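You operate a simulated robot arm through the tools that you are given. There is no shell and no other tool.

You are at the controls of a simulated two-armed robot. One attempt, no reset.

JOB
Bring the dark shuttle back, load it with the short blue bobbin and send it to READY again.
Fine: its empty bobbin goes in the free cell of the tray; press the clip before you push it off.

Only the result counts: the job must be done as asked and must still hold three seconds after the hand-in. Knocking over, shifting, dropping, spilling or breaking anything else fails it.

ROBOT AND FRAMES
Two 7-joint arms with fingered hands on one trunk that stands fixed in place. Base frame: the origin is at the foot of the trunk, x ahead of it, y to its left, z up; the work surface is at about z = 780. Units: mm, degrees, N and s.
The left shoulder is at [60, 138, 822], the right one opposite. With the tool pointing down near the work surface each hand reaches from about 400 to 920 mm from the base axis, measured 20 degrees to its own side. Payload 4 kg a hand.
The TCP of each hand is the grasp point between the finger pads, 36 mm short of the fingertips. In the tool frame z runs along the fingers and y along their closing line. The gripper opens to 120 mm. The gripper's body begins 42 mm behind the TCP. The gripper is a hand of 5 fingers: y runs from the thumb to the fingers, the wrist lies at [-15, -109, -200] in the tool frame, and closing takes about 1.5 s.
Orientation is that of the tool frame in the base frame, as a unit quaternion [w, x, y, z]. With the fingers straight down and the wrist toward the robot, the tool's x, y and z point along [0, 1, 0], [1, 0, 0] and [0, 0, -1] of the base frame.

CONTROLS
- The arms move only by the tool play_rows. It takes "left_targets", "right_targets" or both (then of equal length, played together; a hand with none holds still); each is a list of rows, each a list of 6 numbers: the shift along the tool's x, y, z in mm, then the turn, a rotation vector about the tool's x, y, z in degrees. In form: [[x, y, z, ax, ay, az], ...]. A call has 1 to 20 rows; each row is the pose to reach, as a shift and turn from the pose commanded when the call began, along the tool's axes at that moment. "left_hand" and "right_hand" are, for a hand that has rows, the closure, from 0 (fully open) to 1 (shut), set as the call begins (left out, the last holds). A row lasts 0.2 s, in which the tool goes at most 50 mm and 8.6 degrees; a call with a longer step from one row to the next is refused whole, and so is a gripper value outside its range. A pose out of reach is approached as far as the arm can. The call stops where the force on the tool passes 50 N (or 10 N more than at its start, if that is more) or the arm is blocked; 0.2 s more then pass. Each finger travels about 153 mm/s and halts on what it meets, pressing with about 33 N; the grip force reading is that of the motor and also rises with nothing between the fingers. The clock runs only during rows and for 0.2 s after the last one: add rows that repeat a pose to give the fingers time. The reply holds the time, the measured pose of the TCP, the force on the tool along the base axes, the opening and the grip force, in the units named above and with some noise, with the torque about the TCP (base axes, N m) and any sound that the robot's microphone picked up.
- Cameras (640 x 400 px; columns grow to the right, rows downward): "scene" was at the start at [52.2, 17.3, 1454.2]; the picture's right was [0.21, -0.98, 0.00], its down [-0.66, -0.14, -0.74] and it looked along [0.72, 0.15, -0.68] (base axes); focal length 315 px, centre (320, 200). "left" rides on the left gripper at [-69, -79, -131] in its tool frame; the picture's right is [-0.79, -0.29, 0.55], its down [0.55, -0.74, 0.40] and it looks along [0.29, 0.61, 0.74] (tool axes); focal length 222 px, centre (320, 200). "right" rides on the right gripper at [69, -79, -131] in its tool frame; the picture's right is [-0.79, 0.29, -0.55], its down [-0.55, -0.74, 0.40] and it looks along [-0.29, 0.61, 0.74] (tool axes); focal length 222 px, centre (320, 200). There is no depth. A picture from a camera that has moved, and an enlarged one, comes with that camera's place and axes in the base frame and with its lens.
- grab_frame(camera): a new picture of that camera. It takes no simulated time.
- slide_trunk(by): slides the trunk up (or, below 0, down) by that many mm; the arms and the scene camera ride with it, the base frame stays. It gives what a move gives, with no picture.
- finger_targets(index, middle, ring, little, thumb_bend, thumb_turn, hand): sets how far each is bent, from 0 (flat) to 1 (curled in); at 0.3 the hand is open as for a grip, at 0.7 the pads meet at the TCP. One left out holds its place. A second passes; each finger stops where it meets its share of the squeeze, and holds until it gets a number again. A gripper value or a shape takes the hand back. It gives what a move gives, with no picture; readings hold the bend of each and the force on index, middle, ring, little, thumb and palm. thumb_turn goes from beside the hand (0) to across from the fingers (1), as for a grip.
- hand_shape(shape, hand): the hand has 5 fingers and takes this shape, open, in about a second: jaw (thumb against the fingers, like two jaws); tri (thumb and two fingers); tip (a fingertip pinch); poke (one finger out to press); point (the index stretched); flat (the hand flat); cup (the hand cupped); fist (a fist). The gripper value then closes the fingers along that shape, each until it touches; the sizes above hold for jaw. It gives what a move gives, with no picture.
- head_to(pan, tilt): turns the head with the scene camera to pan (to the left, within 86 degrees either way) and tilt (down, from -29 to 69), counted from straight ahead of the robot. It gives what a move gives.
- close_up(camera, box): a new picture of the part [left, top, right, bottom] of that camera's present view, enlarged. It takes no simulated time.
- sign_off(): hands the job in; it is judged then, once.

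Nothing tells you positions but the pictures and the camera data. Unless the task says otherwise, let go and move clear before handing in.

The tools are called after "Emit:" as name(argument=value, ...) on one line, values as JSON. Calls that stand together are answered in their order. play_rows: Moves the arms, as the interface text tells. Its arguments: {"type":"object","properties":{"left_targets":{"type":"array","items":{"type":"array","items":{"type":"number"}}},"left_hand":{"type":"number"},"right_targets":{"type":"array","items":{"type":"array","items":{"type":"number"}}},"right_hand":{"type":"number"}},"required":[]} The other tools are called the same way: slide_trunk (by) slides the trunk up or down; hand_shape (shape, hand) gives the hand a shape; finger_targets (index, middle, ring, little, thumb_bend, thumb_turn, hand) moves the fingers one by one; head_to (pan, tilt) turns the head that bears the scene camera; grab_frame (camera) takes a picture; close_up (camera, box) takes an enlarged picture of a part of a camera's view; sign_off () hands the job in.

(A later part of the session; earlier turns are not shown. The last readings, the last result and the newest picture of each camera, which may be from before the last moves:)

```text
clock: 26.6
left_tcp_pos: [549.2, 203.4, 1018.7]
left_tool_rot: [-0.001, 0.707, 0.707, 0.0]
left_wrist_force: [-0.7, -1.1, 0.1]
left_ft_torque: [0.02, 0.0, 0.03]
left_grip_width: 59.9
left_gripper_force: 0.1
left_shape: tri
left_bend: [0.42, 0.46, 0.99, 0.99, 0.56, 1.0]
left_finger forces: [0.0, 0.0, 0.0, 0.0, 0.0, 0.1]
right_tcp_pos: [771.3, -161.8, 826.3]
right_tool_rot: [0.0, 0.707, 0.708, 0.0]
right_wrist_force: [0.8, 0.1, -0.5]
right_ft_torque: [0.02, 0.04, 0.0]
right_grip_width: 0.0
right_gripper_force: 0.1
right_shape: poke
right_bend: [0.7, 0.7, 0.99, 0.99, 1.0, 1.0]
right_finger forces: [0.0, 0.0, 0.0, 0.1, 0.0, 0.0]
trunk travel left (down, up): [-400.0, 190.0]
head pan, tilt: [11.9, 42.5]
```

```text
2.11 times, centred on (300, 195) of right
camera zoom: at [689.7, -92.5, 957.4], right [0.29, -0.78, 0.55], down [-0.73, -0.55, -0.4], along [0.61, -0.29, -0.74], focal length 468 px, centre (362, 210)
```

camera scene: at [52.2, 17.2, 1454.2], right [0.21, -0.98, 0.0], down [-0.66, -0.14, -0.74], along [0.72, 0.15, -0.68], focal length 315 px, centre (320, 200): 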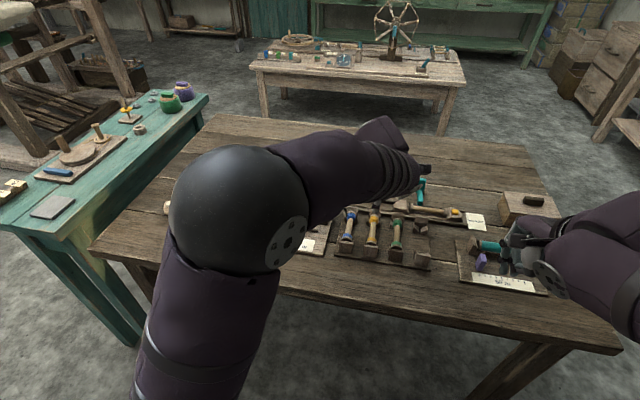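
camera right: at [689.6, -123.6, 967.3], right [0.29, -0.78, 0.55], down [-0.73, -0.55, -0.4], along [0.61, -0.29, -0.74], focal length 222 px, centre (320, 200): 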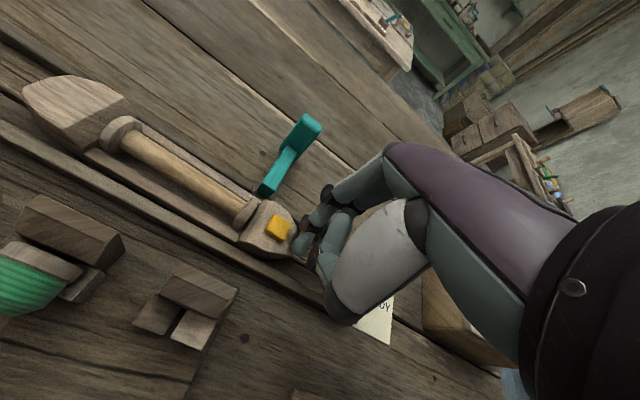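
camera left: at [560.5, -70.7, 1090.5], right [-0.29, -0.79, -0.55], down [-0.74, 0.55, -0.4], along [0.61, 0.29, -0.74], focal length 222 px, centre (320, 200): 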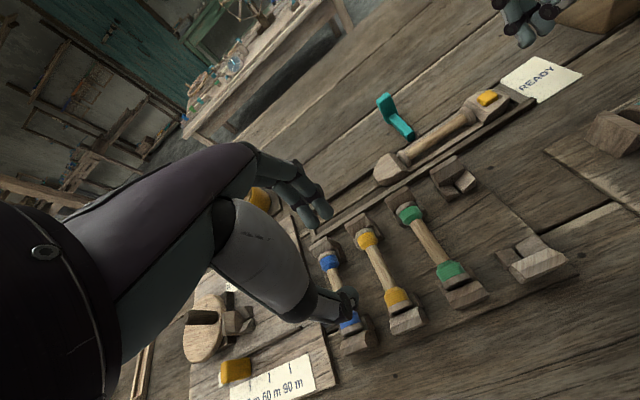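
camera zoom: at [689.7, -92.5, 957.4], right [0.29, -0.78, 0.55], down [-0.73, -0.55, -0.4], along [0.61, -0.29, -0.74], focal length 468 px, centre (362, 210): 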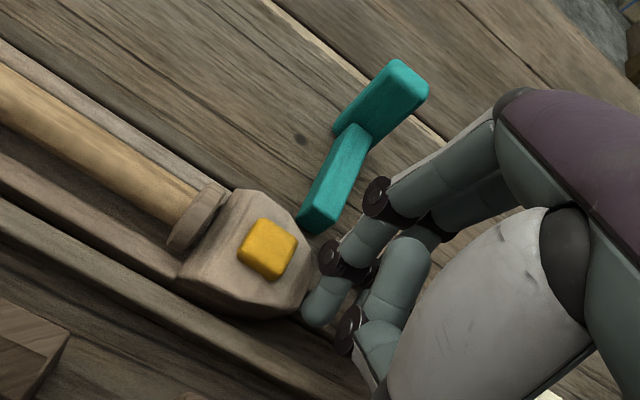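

The push works well. The finger's joints clear the teal bolt by about 10 mm; I shift 3 mm away from it and push the remaining distance slowly until the shuttle meets the left end.

Emit:
play_rows(right_targets=[[4, -3, 0, 0, 0, 0], [8, -3, 0, 0, 0, 0], [12, -3, 0, 0, 0, 0], [16, -3, 0, 0, 0, 0], [19, -3, 0, 0, 0, 0], [21, -3, 0, 0, 0, 0]])

Emit:
close_up(camera="scene", box=[340, 160, 470, 250])

Emit:
close_up(camera="right", box=[200, 100, 400, 290])

```text
clock: 28.0
left_tcp_pos: [549.4, 202.7, 1019.4]
left_tool_rot: [0.0, 0.707, 0.707, 0.0]
left_wrist_force: [-0.1, -0.5, 0.3]
left_ft_torque: [-0.02, 0.03, 0.01]
left_grip_width: 59.7
left_gripper_force: 0.1
left_shape: tri
left_bend: [0.42, 0.46, 0.99, 0.99, 0.56, 1.0]
left_finger forces: [0.0, 0.0, 0.0, 0.0, 0.1, 0.1]
right_tcp_pos: [767.6, -142.2, 828.1]
right_tool_rot: [0.0, 0.706, 0.708, 0.0]
right_wrist_force: [-0.4, 0.0, 0.4]
right_ft_torque: [-0.01, -0.01, 0.02]
right_grip_width: 0.1
right_gripper_force: 0.0
right_shape: poke
right_bend: [0.7, 0.7, 0.99, 0.99, 1.0, 1.0]
right_finger forces: [0.7, 0.1, 0.0, 0.0, 0.0, 0.1]
trunk travel left (down, up): [-400.0, 190.0]
head pan, tilt: [11.9, 42.5]
```

```text
4.44 times, centred on (405, 205) of scene
camera zoom: at [52.2, 17.3, 1454.2], right [0.21, -0.98, 0.0], down [-0.66, -0.14, -0.74], along [0.72, 0.15, -0.68], focal length 1402 px, centre (-58, 178)
```

zoom: 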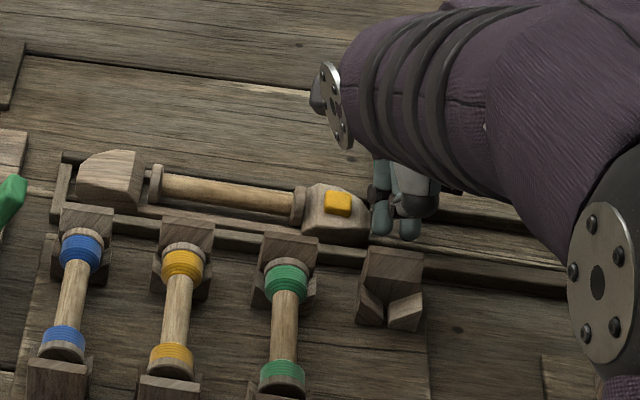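

```text
2.11 times, centred on (300, 195) of right
camera zoom: at [686.8, -71.9, 958.5], right [0.29, -0.78, 0.55], down [-0.73, -0.55, -0.4], along [0.61, -0.29, -0.74], focal length 468 px, centre (362, 210)
```

zoom: 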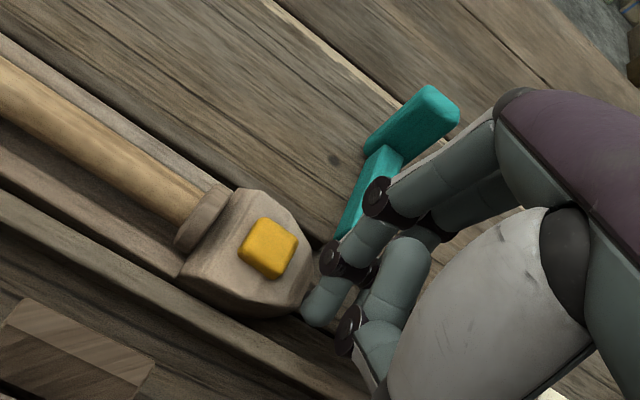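

Emit:
play_rows(right_targets=[[2, 0, 0, 0, 0, 0], [4, 0, 0, 0, 0, 0], [6, 0, 0, 0, 0, 0], [7, 0, 0, 0, 0, 0], [8, 0, 0, 0, 0, 0]])

Emit:
close_up(camera="scene", box=[340, 170, 420, 220])

```text
clock: 29.2
left_tcp_pos: [549.5, 202.3, 1018.3]
left_tool_rot: [0.001, 0.707, 0.708, -0.001]
left_wrist_force: [-0.7, -0.1, -0.2]
left_ft_torque: [0.0, 0.02, 0.01]
left_grip_width: 59.9
left_gripper_force: 0.1
left_shape: tri
left_bend: [0.42, 0.46, 0.99, 0.99, 0.56, 1.0]
left_finger forces: [0.1, 0.0, 0.0, 0.0, 0.1, 0.0]
right_tcp_pos: [768.0, -136.2, 826.0]
right_tool_rot: [0.0, 0.707, 0.707, 0.001]
right_wrist_force: [0.9, -6.0, 0.0]
right_ft_torque: [-0.15, 0.02, -0.01]
right_grip_width: 0.3
right_gripper_force: 0.0
right_shape: poke
right_bend: [0.7, 0.7, 0.99, 0.99, 1.0, 1.0]
right_finger forces: [6.0, 0.1, 0.0, 0.1, 0.0, 0.0]
trunk travel left (down, up): [-400.0, 190.0]
head pan, tilt: [11.9, 42.5]
```

```text
8.00 times, centred on (380, 195) of scene
camera zoom: at [52.3, 16.7, 1454.2], right [0.21, -0.98, 0.0], down [-0.66, -0.14, -0.74], along [0.72, 0.15, -0.68], focal length 2523 px, centre (-160, 240)
```

zoom: 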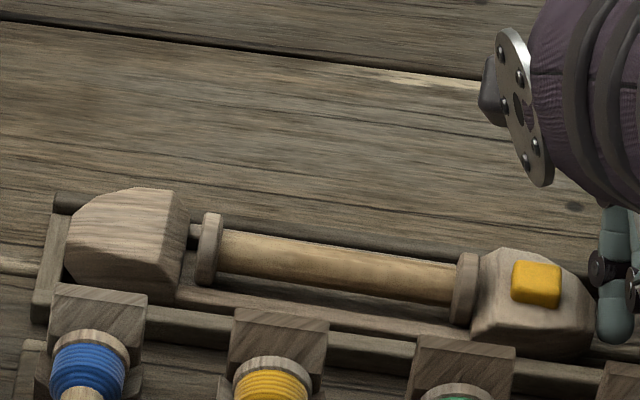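

The shuttle is now fully back at the left end (6 N against the stop). Its empty bobbin is centred near (771, -24). I withdraw the right finger, rise, and shape the right hand for a three-finger grip.

Emit:
play_rows(right_targets=[[-5, 0, 0, 0, 0, 0], [-12, 0, 0, 0, 0, 0], [-12, 0, -20, 0, 0, 0], [-12, 0, -45, 0, 0, 0], [-12, 0, -70, 0, 0, 0]])

Emit:
hand_shape(hand="right", shape="tri")

Emit:
play_rows(right_targets=[[20, 0, 0, 0, 0, 0], [50, 1, 0, 0, 0, 0], [80, 2, 0, 0, 0, 0], [108, 3, 0, 0, 0, 0], [108, 3, 0, 0, 0, 0], [108, 3, 0, 0, 0, 0]], right_hand=0.68)

Emit:
grab_frame(camera="right")

Emit:
grab_frame(camera="left")

Emit:
grab_frame(camera="scene")

```text
clock: 30.4
left_tcp_pos: [550.4, 203.5, 1018.1]
left_tool_rot: [0.0, 0.707, 0.707, 0.0]
left_wrist_force: [-0.5, 0.0, 0.2]
left_ft_torque: [0.01, 0.0, -0.01]
left_grip_width: 59.8
left_gripper_force: 0.1
left_shape: tri
left_bend: [0.42, 0.46, 0.99, 0.99, 0.56, 1.0]
left_finger forces: [0.1, 0.0, 0.1, 0.0, 0.0, 0.0]
right_tcp_pos: [766.4, -146.1, 896.1]
right_tool_rot: [0.0, 0.707, 0.707, -0.001]
right_wrist_force: [0.6, -0.8, 0.5]
right_ft_torque: [-0.02, 0.02, 0.0]
right_grip_width: 0.1
right_gripper_force: 0.0
right_shape: poke
right_bend: [0.7, 0.7, 0.99, 0.99, 1.0, 1.0]
right_finger forces: [0.1, 0.1, 0.0, 0.0, 0.1, 0.0]
trunk travel left (down, up): [-400.0, 190.0]
head pan, tilt: [11.9, 42.5]
```

```text
clock: 31.3
left_tcp_pos: [550.3, 203.8, 1018.9]
left_tool_rot: [-0.001, 0.707, 0.707, -0.001]
left_wrist_force: [-0.4, -0.7, 0.0]
left_ft_torque: [-0.01, -0.02, 0.01]
left_grip_width: 60.0
left_gripper_force: 0.1
left_shape: tri
left_bend: [0.42, 0.46, 0.99, 0.99, 0.56, 1.0]
left_finger forces: [0.0, 0.0, 0.0, 0.1, 0.0, 0.0]
right_tcp_pos: [767.7, -146.1, 895.6]
right_tool_rot: [0.001, 0.707, 0.708, 0.0]
right_wrist_force: [0.6, 0.9, 1.0]
right_ft_torque: [-0.03, 0.01, 0.02]
right_grip_width: 120.1
right_gripper_force: 0.1
right_shape: tri
right_bend: [0.3, 0.3, 0.99, 0.99, 0.3, 0.97]
right_finger forces: [0.0, 0.0, 0.0, 0.1, 0.0, 0.0]
trunk travel left (down, up): [-400.0, 190.0]
head pan, tilt: [11.9, 42.5]
```

```text
clock: 32.7
left_tcp_pos: [549.2, 203.2, 1018.7]
left_tool_rot: [0.0, 0.707, 0.707, 0.0]
left_wrist_force: [0.0, 0.4, -0.9]
left_ft_torque: [0.0, -0.01, -0.01]
left_grip_width: 60.0
left_gripper_force: 0.1
left_shape: tri
left_bend: [0.42, 0.46, 0.99, 0.99, 0.56, 1.0]
left_finger forces: [0.0, 0.1, 0.0, 0.0, 0.1, 0.1]
right_tcp_pos: [769.9, -37.1, 897.4]
right_tool_rot: [0.0, 0.707, 0.708, 0.001]
right_wrist_force: [0.3, -0.1, 0.7]
right_ft_torque: [-0.03, 0.0, 0.02]
right_grip_width: 38.6
right_gripper_force: 0.1
right_shape: tri
right_bend: [0.5, 0.54, 0.99, 0.99, 0.67, 1.0]
right_finger forces: [0.1, 0.1, 0.1, 0.0, 0.0, 0.0]
trunk travel left (down, up): [-400.0, 190.0]
head pan, tilt: [11.9, 42.5]
```

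```text
taken
camera right: at [689.0, 31.4, 1028.4], right [0.29, -0.78, 0.55], down [-0.73, -0.55, -0.4], along [0.61, -0.29, -0.74], focal length 222 px, centre (320, 200)
```

right: 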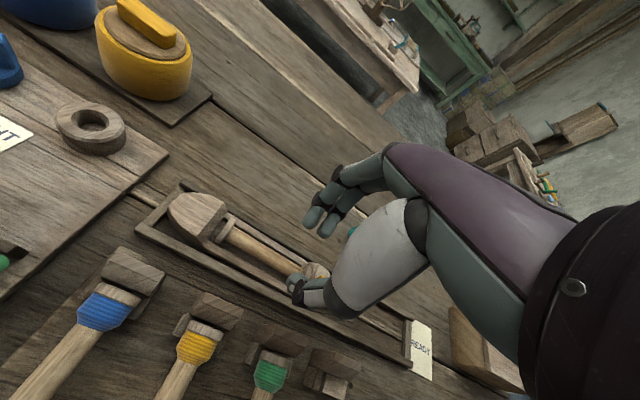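

```text
taken
camera left: at [469.9, 133.8, 1150.1], right [-0.29, -0.79, -0.55], down [-0.74, 0.55, -0.4], along [0.61, 0.29, -0.74], focal length 222 px, centre (320, 200)
```

left: 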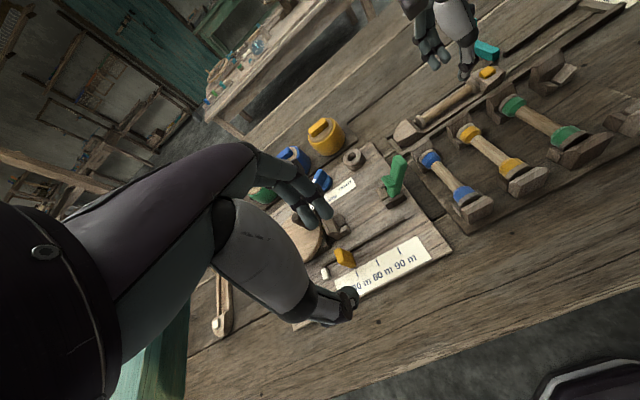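

```text
taken
camera scene: at [52.2, 17.3, 1454.2], right [0.21, -0.98, 0.0], down [-0.66, -0.14, -0.74], along [0.72, 0.15, -0.68], focal length 315 px, centre (320, 200)
```

scene: 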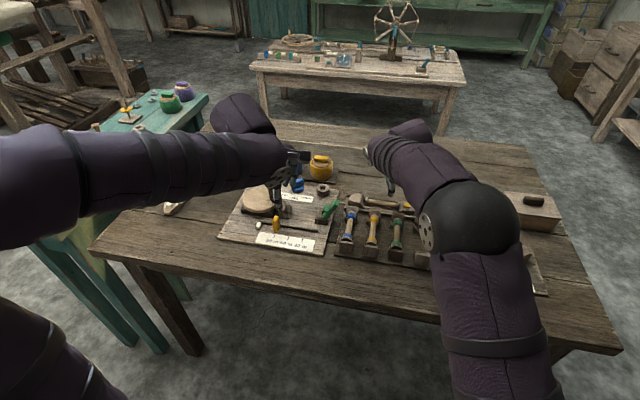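

Emit:
close_up(camera="left", box=[380, 10, 540, 150])

Emit:
close_up(camera="right", box=[160, 160, 380, 340])

Emit:
close_up(camera="scene", box=[340, 150, 440, 230])

```text
2.86 times, centred on (460, 80) of left
camera zoom: at [469.9, 133.8, 1150.1], right [-0.29, -0.79, -0.55], down [-0.74, 0.55, -0.4], along [0.61, 0.29, -0.74], focal length 635 px, centre (-80, 543)
```

zoom: 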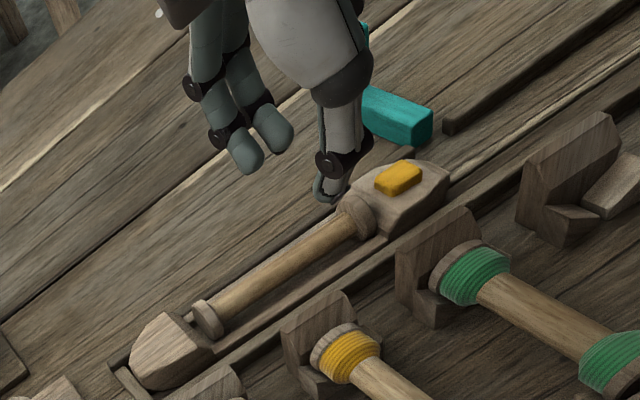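

```text
2.22 times, centred on (270, 250) of right
camera zoom: at [689.0, 31.4, 1028.4], right [0.29, -0.78, 0.55], down [-0.73, -0.55, -0.4], along [0.61, -0.29, -0.74], focal length 494 px, centre (431, 89)
```

zoom: 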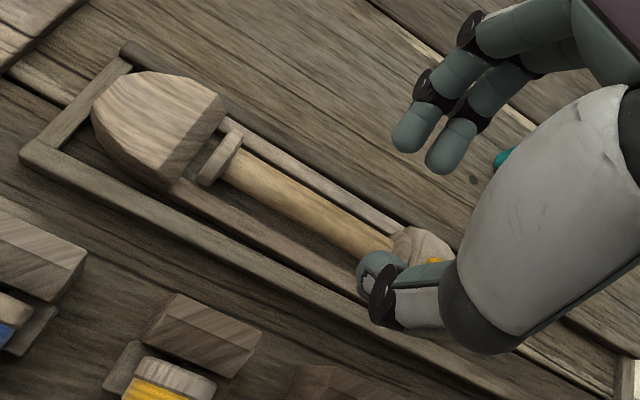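

```text
5.00 times, centred on (390, 190) of scene
camera zoom: at [52.2, 17.3, 1454.2], right [0.21, -0.98, 0.0], down [-0.66, -0.14, -0.74], along [0.72, 0.15, -0.68], focal length 1577 px, centre (-30, 250)
```

zoom: 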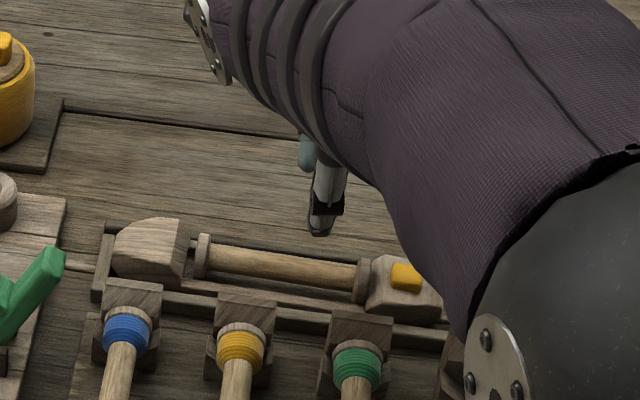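

From two cameras the empty bobbin's axis is at about (773, -24, 800). The gap between the yellow and green back posts is centred at y≈-36, so I'll grip there with the thumb passing through that gap. Descending in steps.

Emit:
play_rows(right_targets=[[1, 2, 15, 0, 0, 0], [2.5, 3, 30, 0, 0, 0], [2.5, 3, 42, 0, 0, 0], [2.5, 3, 50, 0, 0, 0], [2.5, 3, 56, 0, 0, 0]])

Emit:
close_up(camera="left", box=[380, 30, 540, 150])

Emit:
close_up(camera="right", box=[160, 160, 380, 340])

Emit:
close_up(camera="scene", box=[340, 160, 420, 220])

```text
clock: 33.9
left_tcp_pos: [550.9, 202.1, 1018.5]
left_tool_rot: [0.0, 0.707, 0.707, 0.0]
left_wrist_force: [-0.3, 0.1, -0.3]
left_ft_torque: [0.01, 0.0, 0.02]
left_grip_width: 59.9
left_gripper_force: 0.1
left_shape: tri
left_bend: [0.42, 0.46, 0.99, 0.99, 0.56, 1.0]
left_finger forces: [0.0, 0.0, 0.0, 0.1, 0.0, 0.0]
right_tcp_pos: [774.4, -35.0, 841.2]
right_tool_rot: [0.0, 0.707, 0.707, 0.001]
right_wrist_force: [0.0, 0.3, 1.0]
right_ft_torque: [0.0, -0.02, 0.02]
right_grip_width: 38.7
right_gripper_force: 0.1
right_shape: tri
right_bend: [0.5, 0.54, 0.99, 0.99, 0.67, 1.0]
right_finger forces: [0.0, 0.1, 0.1, 0.0, 0.1, 0.0]
trunk travel left (down, up): [-400.0, 190.0]
head pan, tilt: [11.9, 42.5]
```

```text
3.33 times, centred on (460, 90) of left
camera zoom: at [470.0, 133.9, 1150.1], right [-0.29, -0.79, -0.55], down [-0.74, 0.55, -0.4], along [0.61, 0.29, -0.74], focal length 740 px, centre (-147, 567)
```

zoom: 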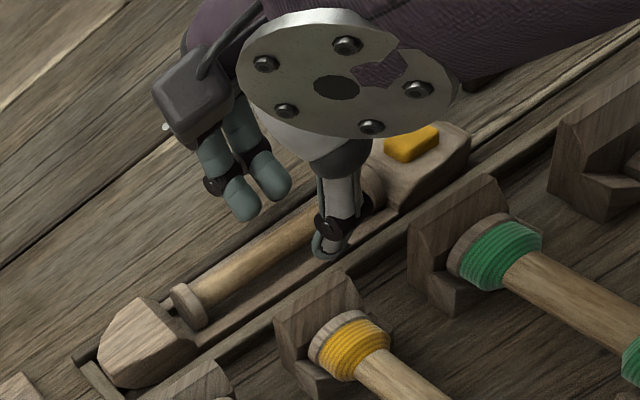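

```text
2.22 times, centred on (270, 250) of right
camera zoom: at [692.8, 34.0, 972.1], right [0.29, -0.78, 0.55], down [-0.73, -0.55, -0.4], along [0.61, -0.29, -0.74], focal length 494 px, centre (431, 89)
```

zoom: 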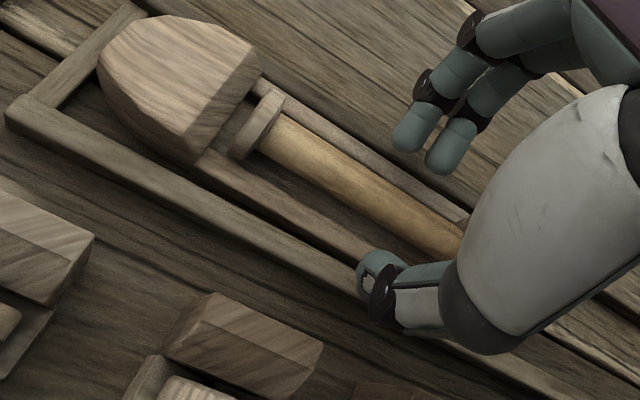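

```text
6.67 times, centred on (380, 190) of scene
camera zoom: at [52.3, 17.4, 1454.2], right [0.21, -0.98, 0.0], down [-0.66, -0.14, -0.74], along [0.72, 0.15, -0.68], focal length 2102 px, centre (-80, 267)
```

zoom: 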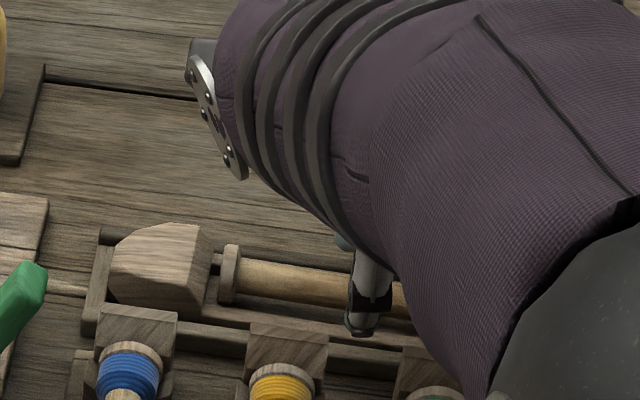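

No contact yet at TCP z=841, and the core sits midway between thumb and fingers. Descending another 9 mm, then I'll check forces.

Emit:
play_rows(right_targets=[[0, 0, 3, 0, 0, 0], [0, 0, 6, 0, 0, 0], [0, 0, 9, 0, 0, 0]])

Emit:
close_up(camera="right", box=[160, 160, 380, 340])

Emit:
close_up(camera="scene", box=[350, 170, 410, 215])

```text
clock: 34.7
left_tcp_pos: [549.0, 203.6, 1019.0]
left_tool_rot: [0.0, 0.707, 0.707, 0.0]
left_wrist_force: [-0.3, -0.1, -0.2]
left_ft_torque: [-0.01, 0.04, 0.01]
left_grip_width: 59.9
left_gripper_force: 0.1
left_shape: tri
left_bend: [0.42, 0.46, 0.99, 0.99, 0.56, 1.0]
left_finger forces: [0.1, 0.1, 0.0, 0.1, 0.0, 0.0]
right_tcp_pos: [773.5, -35.9, 830.4]
right_tool_rot: [0.001, 0.707, 0.708, 0.0]
right_wrist_force: [-0.4, 0.1, -0.5]
right_ft_torque: [-0.03, -0.02, -0.01]
right_grip_width: 38.9
right_gripper_force: 0.1
right_shape: tri
right_bend: [0.5, 0.54, 0.99, 0.99, 0.67, 1.0]
right_finger forces: [0.0, 0.0, 0.0, 0.0, 0.0, 0.0]
trunk travel left (down, up): [-400.0, 190.0]
head pan, tilt: [11.9, 42.5]
```

```text
2.22 times, centred on (270, 250) of right
camera zoom: at [692.6, 34.1, 962.3], right [0.29, -0.78, 0.55], down [-0.73, -0.55, -0.4], along [0.61, -0.29, -0.74], focal length 494 px, centre (431, 89)
```

zoom: 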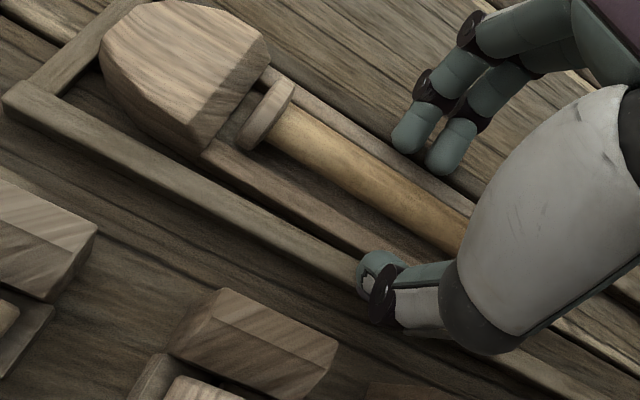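

```text
8.89 times, centred on (380, 192) of scene
camera zoom: at [52.3, 17.3, 1454.2], right [0.21, -0.98, 0.0], down [-0.66, -0.14, -0.74], along [0.72, 0.15, -0.68], focal length 2803 px, centre (-213, 267)
```

zoom: 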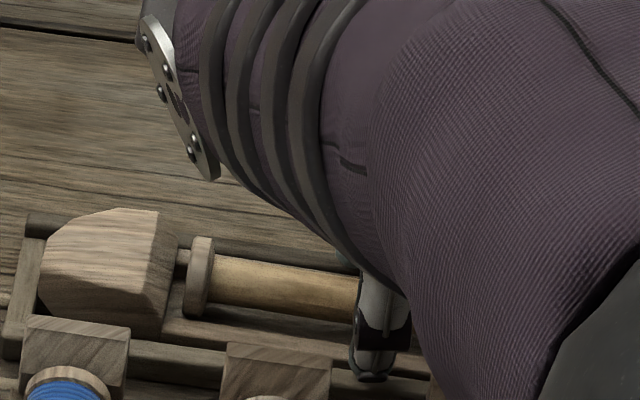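

Emit:
close_up(camera="right", box=[200, 160, 300, 240])

Emit:
close_up(camera="scene", box=[348, 180, 388, 210])

Emit:
close_up(camera="left", box=[390, 90, 460, 140])

```text
5.00 times, centred on (250, 200) of right
camera zoom: at [692.6, 34.1, 962.3], right [0.29, -0.78, 0.55], down [-0.73, -0.55, -0.4], along [0.61, -0.29, -0.74], focal length 1111 px, centre (670, 200)
```

zoom: 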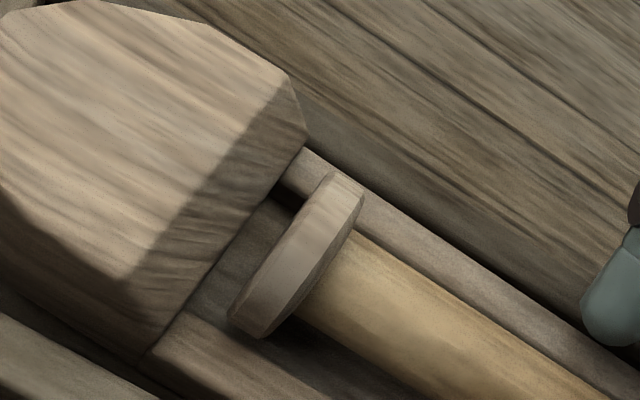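

```text
13.33 times, centred on (368, 195) of scene
camera zoom: at [52.3, 17.3, 1454.2], right [0.21, -0.98, 0.0], down [-0.66, -0.14, -0.74], along [0.72, 0.15, -0.68], focal length 4205 px, centre (-320, 267)
```

zoom: 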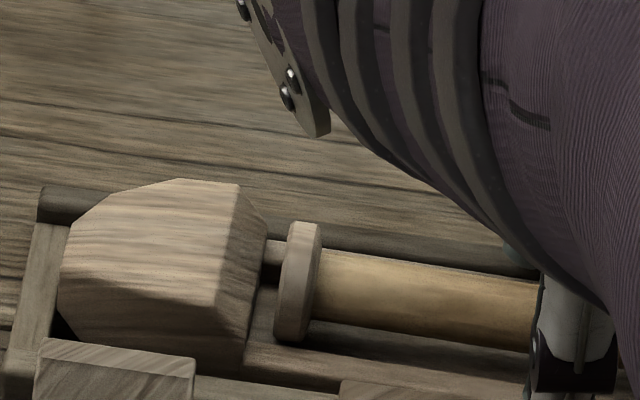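

```text
8.00 times, centred on (425, 115) of left
camera zoom: at [470.0, 133.8, 1150.1], right [-0.29, -0.79, -0.55], down [-0.74, 0.55, -0.4], along [0.61, 0.29, -0.74], focal length 1777 px, centre (-520, 880)
```

zoom: 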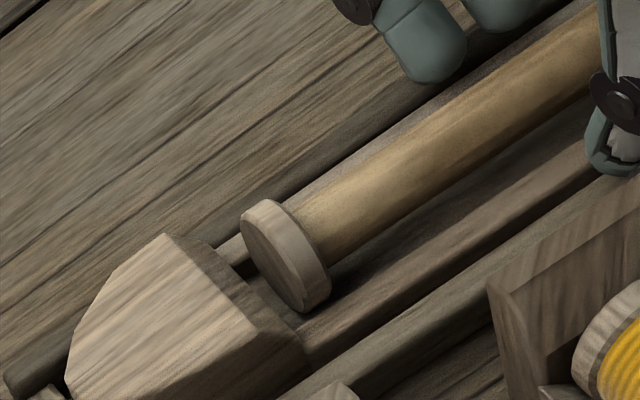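

The bobbin simply lies in the cavity with a small end gap. I close the right hand on the core and check the width reading.

Emit:
play_rows(right_targets=[[0, 0, 0, 0, 0, 0], [0, 0, 0, 0, 0, 0], [0, 0, 0, 0, 0, 0], [0, 0, 0, 0, 0, 0], [0, 0, 0, 0, 0, 0]], right_hand=1.0)

Emit:
close_up(camera="right", box=[160, 160, 380, 340])

Emit:
close_up(camera="left", box=[380, 30, 540, 150])

```text
clock: 35.9
left_tcp_pos: [549.5, 203.2, 1018.5]
left_tool_rot: [0.0, 0.707, 0.707, -0.001]
left_wrist_force: [-0.5, 0.0, -0.3]
left_ft_torque: [0.02, -0.01, 0.01]
left_grip_width: 59.8
left_gripper_force: 0.0
left_shape: tri
left_bend: [0.42, 0.46, 0.99, 0.99, 0.56, 1.0]
left_finger forces: [0.1, 0.1, 0.1, 0.0, 0.0, 0.0]
right_tcp_pos: [773.7, -36.9, 830.0]
right_tool_rot: [-0.001, 0.707, 0.708, 0.0]
right_wrist_force: [-0.1, -0.1, 0.4]
right_ft_torque: [0.0, -0.01, -0.03]
right_grip_width: 13.5
right_gripper_force: 33.3
right_shape: tri
right_bend: [0.62, 0.64, 1.0, 1.0, 0.71, 1.0]
right_finger forces: [14.5, 13.5, 0.0, 0.1, 28.8, 0.1]
trunk travel left (down, up): [-400.0, 190.0]
head pan, tilt: [11.9, 42.5]
```

```text
2.22 times, centred on (270, 250) of right
camera zoom: at [692.6, 34.1, 962.7], right [0.29, -0.78, 0.55], down [-0.73, -0.55, -0.4], along [0.61, -0.29, -0.74], focal length 494 px, centre (431, 89)
```

zoom: 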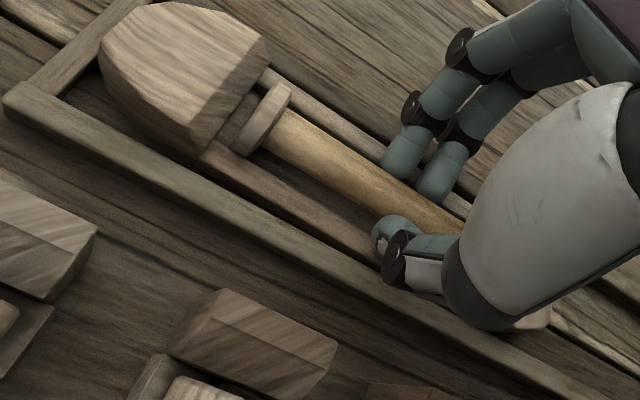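

```text
3.33 times, centred on (460, 90) of left
camera zoom: at [469.9, 133.9, 1150.2], right [-0.29, -0.79, -0.55], down [-0.74, 0.55, -0.4], along [0.61, 0.29, -0.74], focal length 740 px, centre (-147, 567)
```

zoom: 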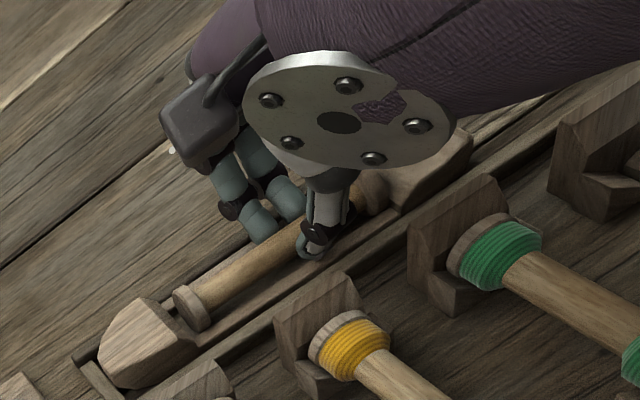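

I have the core (13.5 mm, balanced forces). I'll lift just a few millimetres to test whether the bobbin comes free or is clipped.

Emit:
play_rows(right_targets=[[0, 0, -2, 0, 0, 0], [0, 0, -4, 0, 0, 0], [0, 0, -7, 0, 0, 0], [0, 0, -10, 0, 0, 0]])

Emit:
close_up(camera="right", box=[160, 160, 380, 340])

Emit:
close_up(camera="left", box=[380, 30, 540, 150])

Emit:
close_up(camera="scene", box=[345, 165, 425, 225])

```text
clock: 36.9
left_tcp_pos: [549.5, 203.2, 1019.5]
left_tool_rot: [0.0, 0.707, 0.707, 0.0]
left_wrist_force: [0.4, 0.2, -0.1]
left_ft_torque: [0.0, -0.01, -0.02]
left_grip_width: 59.9
left_gripper_force: 0.0
left_shape: tri
left_bend: [0.42, 0.46, 0.99, 0.99, 0.56, 1.0]
left_finger forces: [0.0, 0.0, 0.1, 0.1, 0.1, 0.0]
right_tcp_pos: [773.0, -35.1, 842.0]
right_tool_rot: [0.0, 0.706, 0.708, 0.0]
right_wrist_force: [-0.2, 0.7, 0.0]
right_ft_torque: [0.02, 0.0, 0.0]
right_grip_width: 13.7
right_gripper_force: 32.7
right_shape: tri
right_bend: [0.62, 0.64, 1.0, 1.0, 0.71, 1.0]
right_finger forces: [14.1, 13.8, 0.0, 0.0, 28.7, 0.0]
trunk travel left (down, up): [-400.0, 190.0]
head pan, tilt: [11.9, 42.5]
```

```text
2.22 times, centred on (270, 250) of right
camera zoom: at [692.5, 34.0, 972.7], right [0.29, -0.78, 0.55], down [-0.73, -0.55, -0.4], along [0.61, -0.29, -0.74], focal length 494 px, centre (431, 89)
```

zoom: 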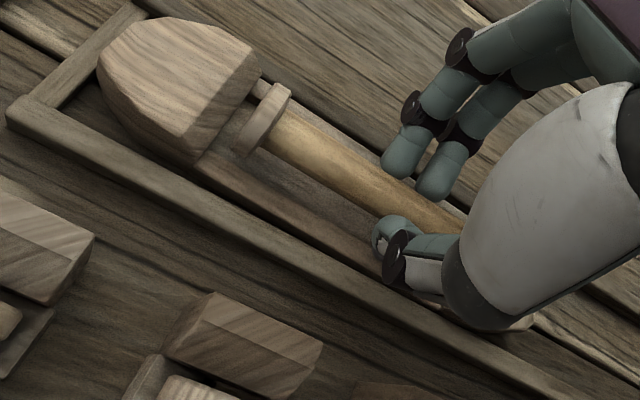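

```text
3.33 times, centred on (460, 90) of left
camera zoom: at [469.9, 133.8, 1150.1], right [-0.29, -0.79, -0.55], down [-0.74, 0.55, -0.4], along [0.61, 0.29, -0.74], focal length 740 px, centre (-147, 567)
```

zoom: 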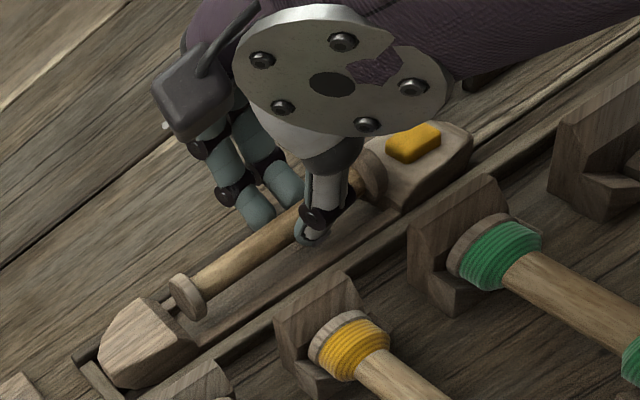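

```text
6.67 times, centred on (385, 195) of scene
camera zoom: at [52.2, 17.3, 1454.2], right [0.21, -0.98, 0.0], down [-0.66, -0.14, -0.74], along [0.72, 0.15, -0.68], focal length 2102 px, centre (-113, 233)
```

zoom: 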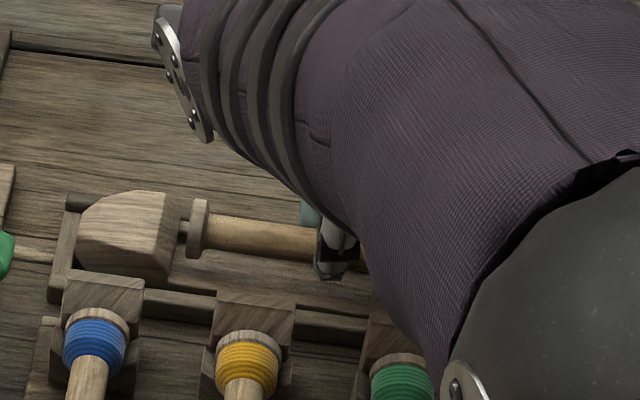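

The bobbin came out freely and the shuttle stayed put. I lift it clear, then carry it over the free cell (x≈648, y≈-137) while turning the hand 90° so the bobbin lies along x.

Emit:
play_rows(right_targets=[[0, 0, -20, 0, 0, 0], [0, 0, -40, 0, 0, 0], [0, 0, -60, 0, 0, 0], [-8, -9, -60, 0, 0, -8], [-17, -18, -60, 0, 0, -16], [-25, -28, -60, 0, 0, -24], [-34, -37, -60, 0, 0, -32], [-42, -46, -60, 0, 0, -40], [-51, -56, -60, 0, 0, -48], [-60, -65, -60, 0, 0, -56], [-68, -74, -60, 0, 0, -64], [-77, -84, -60, 0, 0, -72], [-86, -93, -60, 0, 0, -80], [-95, -103, -60, 0, 0, -86], [-102, -112, -60, 0, 0, -90], [-102, -112, -60, 0, 0, -90]])

Emit:
grab_frame(camera="scene")

Emit:
close_up(camera="scene", box=[330, 150, 500, 290])

Emit:
grab_frame(camera="left")

Emit:
grab_frame(camera="right")

```text
clock: 40.3
left_tcp_pos: [547.9, 202.6, 1019.0]
left_tool_rot: [0.0, 0.707, 0.707, 0.0]
left_wrist_force: [0.6, 0.0, -0.2]
left_ft_torque: [-0.03, 0.0, -0.01]
left_grip_width: 59.8
left_gripper_force: 0.0
left_shape: tri
left_bend: [0.42, 0.46, 0.99, 0.99, 0.56, 1.0]
left_finger forces: [0.0, 0.1, 0.0, 0.1, 0.1, 0.0]
right_tcp_pos: [662.7, -137.0, 901.7]
right_tool_rot: [0.0, -0.001, 1.0, 0.0]
right_wrist_force: [-0.4, -0.5, 0.1]
right_ft_torque: [0.02, 0.0, -0.04]
right_grip_width: 13.4
right_gripper_force: 33.1
right_shape: tri
right_bend: [0.62, 0.64, 1.0, 1.0, 0.71, 1.0]
right_finger forces: [14.2, 13.6, 0.0, 0.0, 28.5, 0.1]
trunk travel left (down, up): [-400.0, 190.0]
head pan, tilt: [11.9, 42.5]
```

```text
taken
camera scene: at [52.3, 17.2, 1454.2], right [0.21, -0.98, 0.0], down [-0.66, -0.14, -0.74], along [0.72, 0.15, -0.68], focal length 315 px, centre (320, 200)
```

scene: 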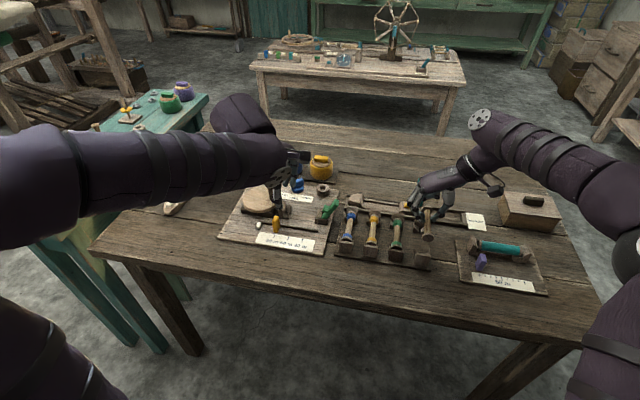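

```text
2.86 times, centred on (415, 220) of scene
camera zoom: at [52.3, 17.2, 1454.2], right [0.21, -0.98, 0.0], down [-0.66, -0.14, -0.74], along [0.72, 0.15, -0.68], focal length 901 px, centre (49, 143)
```

zoom: 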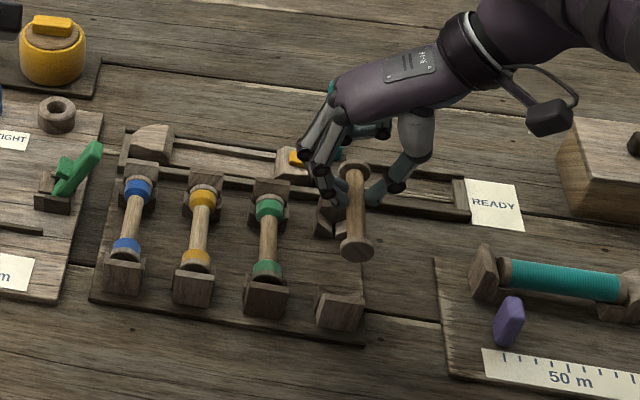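

```text
taken
camera left: at [470.0, 133.8, 1150.1], right [-0.29, -0.79, -0.55], down [-0.74, 0.55, -0.4], along [0.61, 0.29, -0.74], focal length 222 px, centre (320, 200)
```

left: 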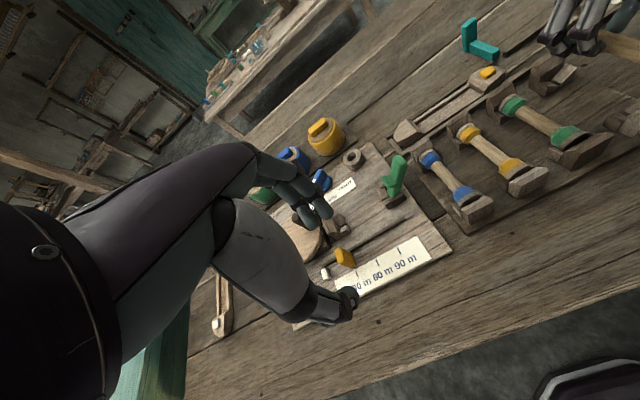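

```text
taken
camera right: at [590.5, -216.0, 1033.4], right [0.78, 0.29, 0.55], down [0.55, -0.73, -0.4], along [0.28, 0.61, -0.74], focal length 222 px, centre (320, 200)
```

right: 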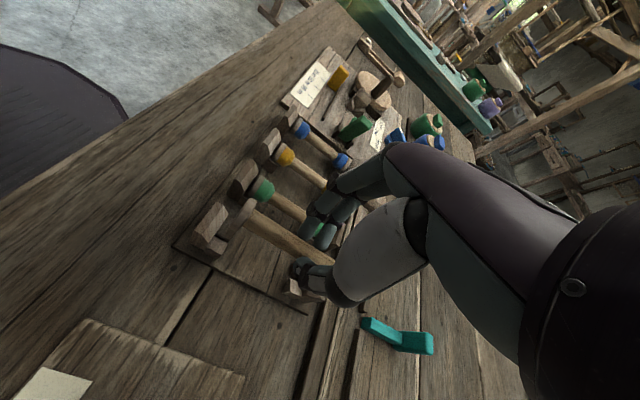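

The bobbin is now aligned along x above the free cell. I'll zoom in to measure the cell and the green bobbin's seat as a reference.

Emit:
close_up(camera="scene", box=[380, 190, 450, 280])

Emit:
close_up(camera="right", box=[160, 140, 360, 310])

Emit:
close_up(camera="left", box=[480, 20, 640, 200])

```text
4.44 times, centred on (415, 235) of scene
camera zoom: at [52.3, 17.2, 1454.2], right [0.21, -0.98, 0.0], down [-0.66, -0.14, -0.74], along [0.72, 0.15, -0.68], focal length 1402 px, centre (-102, 44)
```

zoom: 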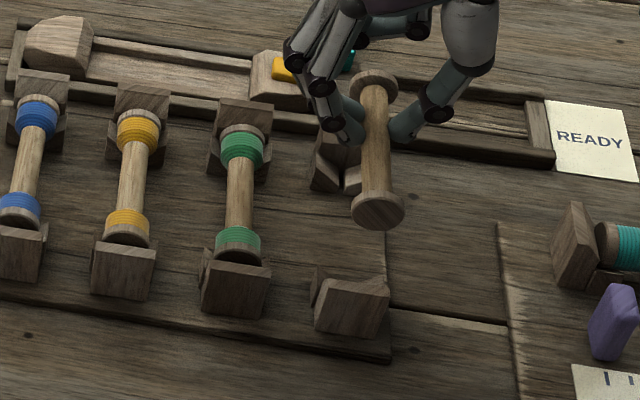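

```text
2.35 times, centred on (260, 225) of right
camera zoom: at [590.5, -216.0, 1033.4], right [0.78, 0.29, 0.55], down [0.55, -0.73, -0.4], along [0.28, 0.61, -0.74], focal length 523 px, centre (461, 141)
```

zoom: 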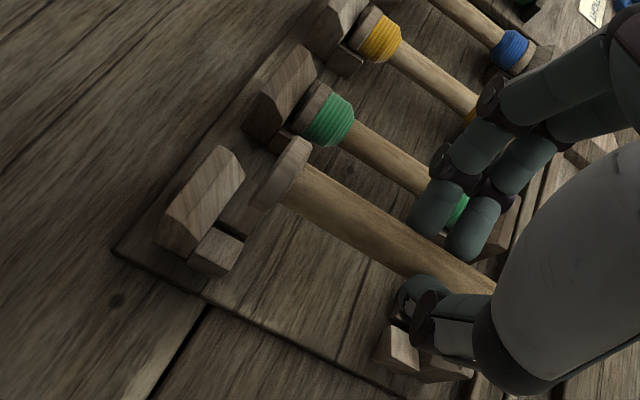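

```text
2.22 times, centred on (560, 110) of left
camera zoom: at [470.0, 133.8, 1150.1], right [-0.29, -0.79, -0.55], down [-0.74, 0.55, -0.4], along [0.61, 0.29, -0.74], focal length 494 px, centre (-213, 400)
```

zoom: 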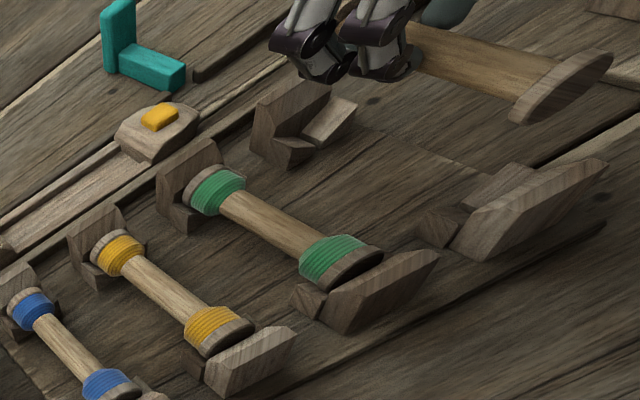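

Both cameras put the held bobbin within a millimetre or two of the free cell (centre ≈ (650, -135)). I lower it to just above the cradles and look.

Emit:
play_rows(right_targets=[[0, 1.5, 15, 0, 0, 0], [0, 1.5, 30, 0, 0, 0], [0, 1.5, 42, 0, 0, 0], [0, 1.5, 50, 0, 0, 0]])

Emit:
close_up(camera="scene", box=[380, 190, 450, 280])

Emit:
close_up(camera="right", box=[160, 140, 360, 310])

Emit:
close_up(camera="left", box=[520, 40, 640, 160])

```text
clock: 41.3
left_tcp_pos: [549.3, 203.4, 1018.2]
left_tool_rot: [0.0, 0.707, 0.707, 0.0]
left_wrist_force: [-0.1, 0.1, 0.4]
left_ft_torque: [0.0, 0.0, 0.02]
left_grip_width: 59.9
left_gripper_force: 0.1
left_shape: tri
left_bend: [0.42, 0.46, 0.99, 0.99, 0.56, 1.0]
left_finger forces: [0.0, 0.0, 0.0, 0.1, 0.1, 0.0]
right_tcp_pos: [661.7, -135.7, 852.5]
right_tool_rot: [0.0, 0.0, 1.0, 0.0]
right_wrist_force: [0.4, 1.1, 1.3]
right_ft_torque: [-0.02, 0.01, 0.0]
right_grip_width: 13.4
right_gripper_force: 33.4
right_shape: tri
right_bend: [0.62, 0.64, 1.0, 1.0, 0.71, 1.0]
right_finger forces: [14.1, 13.6, 0.0, 0.1, 28.5, 0.0]
trunk travel left (down, up): [-400.0, 190.0]
head pan, tilt: [11.9, 42.5]
```

```text
4.44 times, centred on (415, 235) of scene
camera zoom: at [52.4, 17.2, 1454.2], right [0.21, -0.98, 0.0], down [-0.66, -0.14, -0.74], along [0.72, 0.15, -0.68], focal length 1402 px, centre (-102, 44)
```

zoom: 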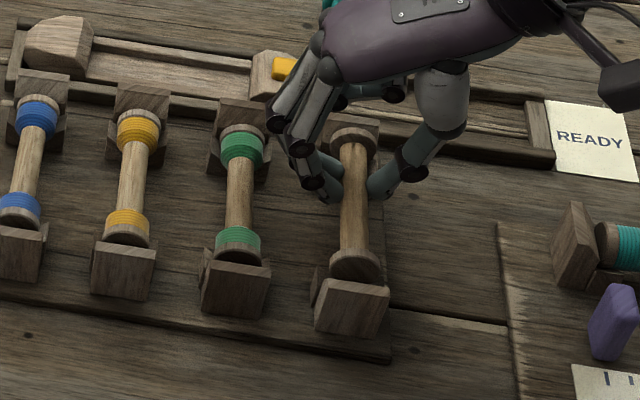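

```text
2.35 times, centred on (260, 225) of right
camera zoom: at [590.7, -214.5, 983.3], right [0.78, 0.29, 0.55], down [0.55, -0.73, -0.4], along [0.29, 0.61, -0.74], focal length 523 px, centre (461, 141)
```

zoom: 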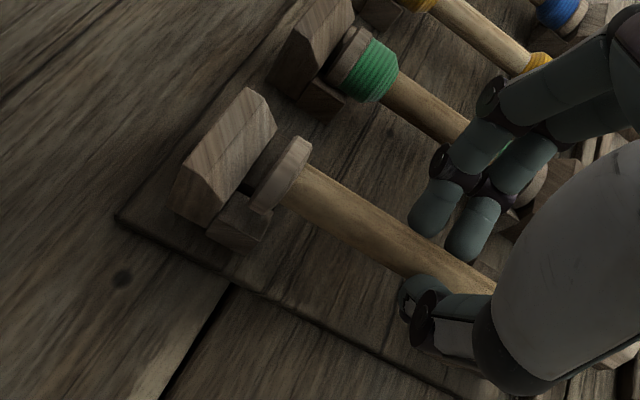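

```text
3.33 times, centred on (580, 100) of left
camera zoom: at [470.1, 133.8, 1150.1], right [-0.29, -0.79, -0.55], down [-0.74, 0.55, -0.4], along [0.61, 0.29, -0.74], focal length 740 px, centre (-547, 533)
```

zoom: 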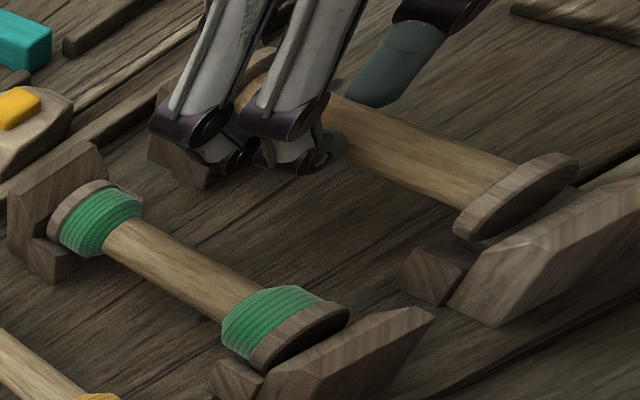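

Alignment matches the green bobbin's seat within about 1 mm. I keep lowering slowly, watching for the touch-down force.

Emit:
play_rows(right_targets=[[0, 0.5, 4, 0, 0, 0], [0, 0.5, 8, 0, 0, 0], [0, 0.5, 10, 0, 0, 0], [0, 0.5, 12, 0, 0, 0]])

Emit:
close_up(camera="scene", box=[390, 200, 450, 280])

Emit:
close_up(camera="right", box=[180, 140, 340, 280])

```text
clock: 42.3
left_tcp_pos: [547.7, 204.1, 1019.2]
left_tool_rot: [0.0, 0.707, 0.707, 0.001]
left_wrist_force: [0.3, -0.8, -0.6]
left_ft_torque: [-0.03, 0.0, -0.01]
left_grip_width: 60.1
left_gripper_force: 0.1
left_shape: tri
left_bend: [0.42, 0.46, 0.99, 0.99, 0.56, 1.0]
left_finger forces: [0.0, 0.1, 0.1, 0.0, 0.0, 0.0]
right_tcp_pos: [661.2, -135.4, 843.6]
right_tool_rot: [0.004, 0.0, 1.0, 0.001]
right_wrist_force: [1.7, -1.6, 18.1]
right_ft_torque: [-0.04, -0.02, 0.02]
right_grip_width: 14.3
right_gripper_force: 33.4
right_shape: tri
right_bend: [0.72, 0.64, 1.0, 1.0, 0.71, 1.0]
right_finger forces: [16.9, 16.4, 0.0, 0.0, 36.6, 0.0]
trunk travel left (down, up): [-400.0, 190.0]
head pan, tilt: [11.9, 42.5]
```

```text
5.00 times, centred on (420, 240) of scene
camera zoom: at [50.8, 17.4, 1454.6], right [0.21, -0.98, 0.0], down [-0.66, -0.14, -0.74], along [0.72, 0.15, -0.67], focal length 1577 px, centre (-180, 0)
```

zoom: 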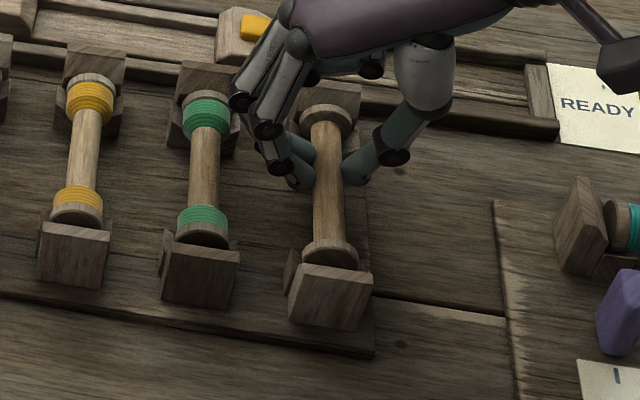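

```text
2.86 times, centred on (260, 210) of right
camera zoom: at [589.7, -213.4, 973.6], right [0.78, 0.29, 0.55], down [0.55, -0.73, -0.4], along [0.29, 0.61, -0.73], focal length 635 px, centre (491, 171)
```

zoom: 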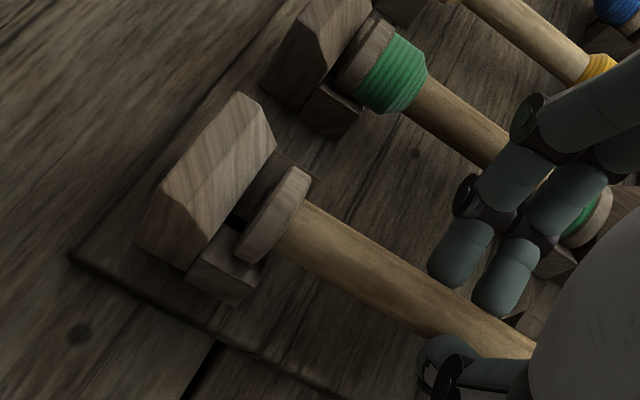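

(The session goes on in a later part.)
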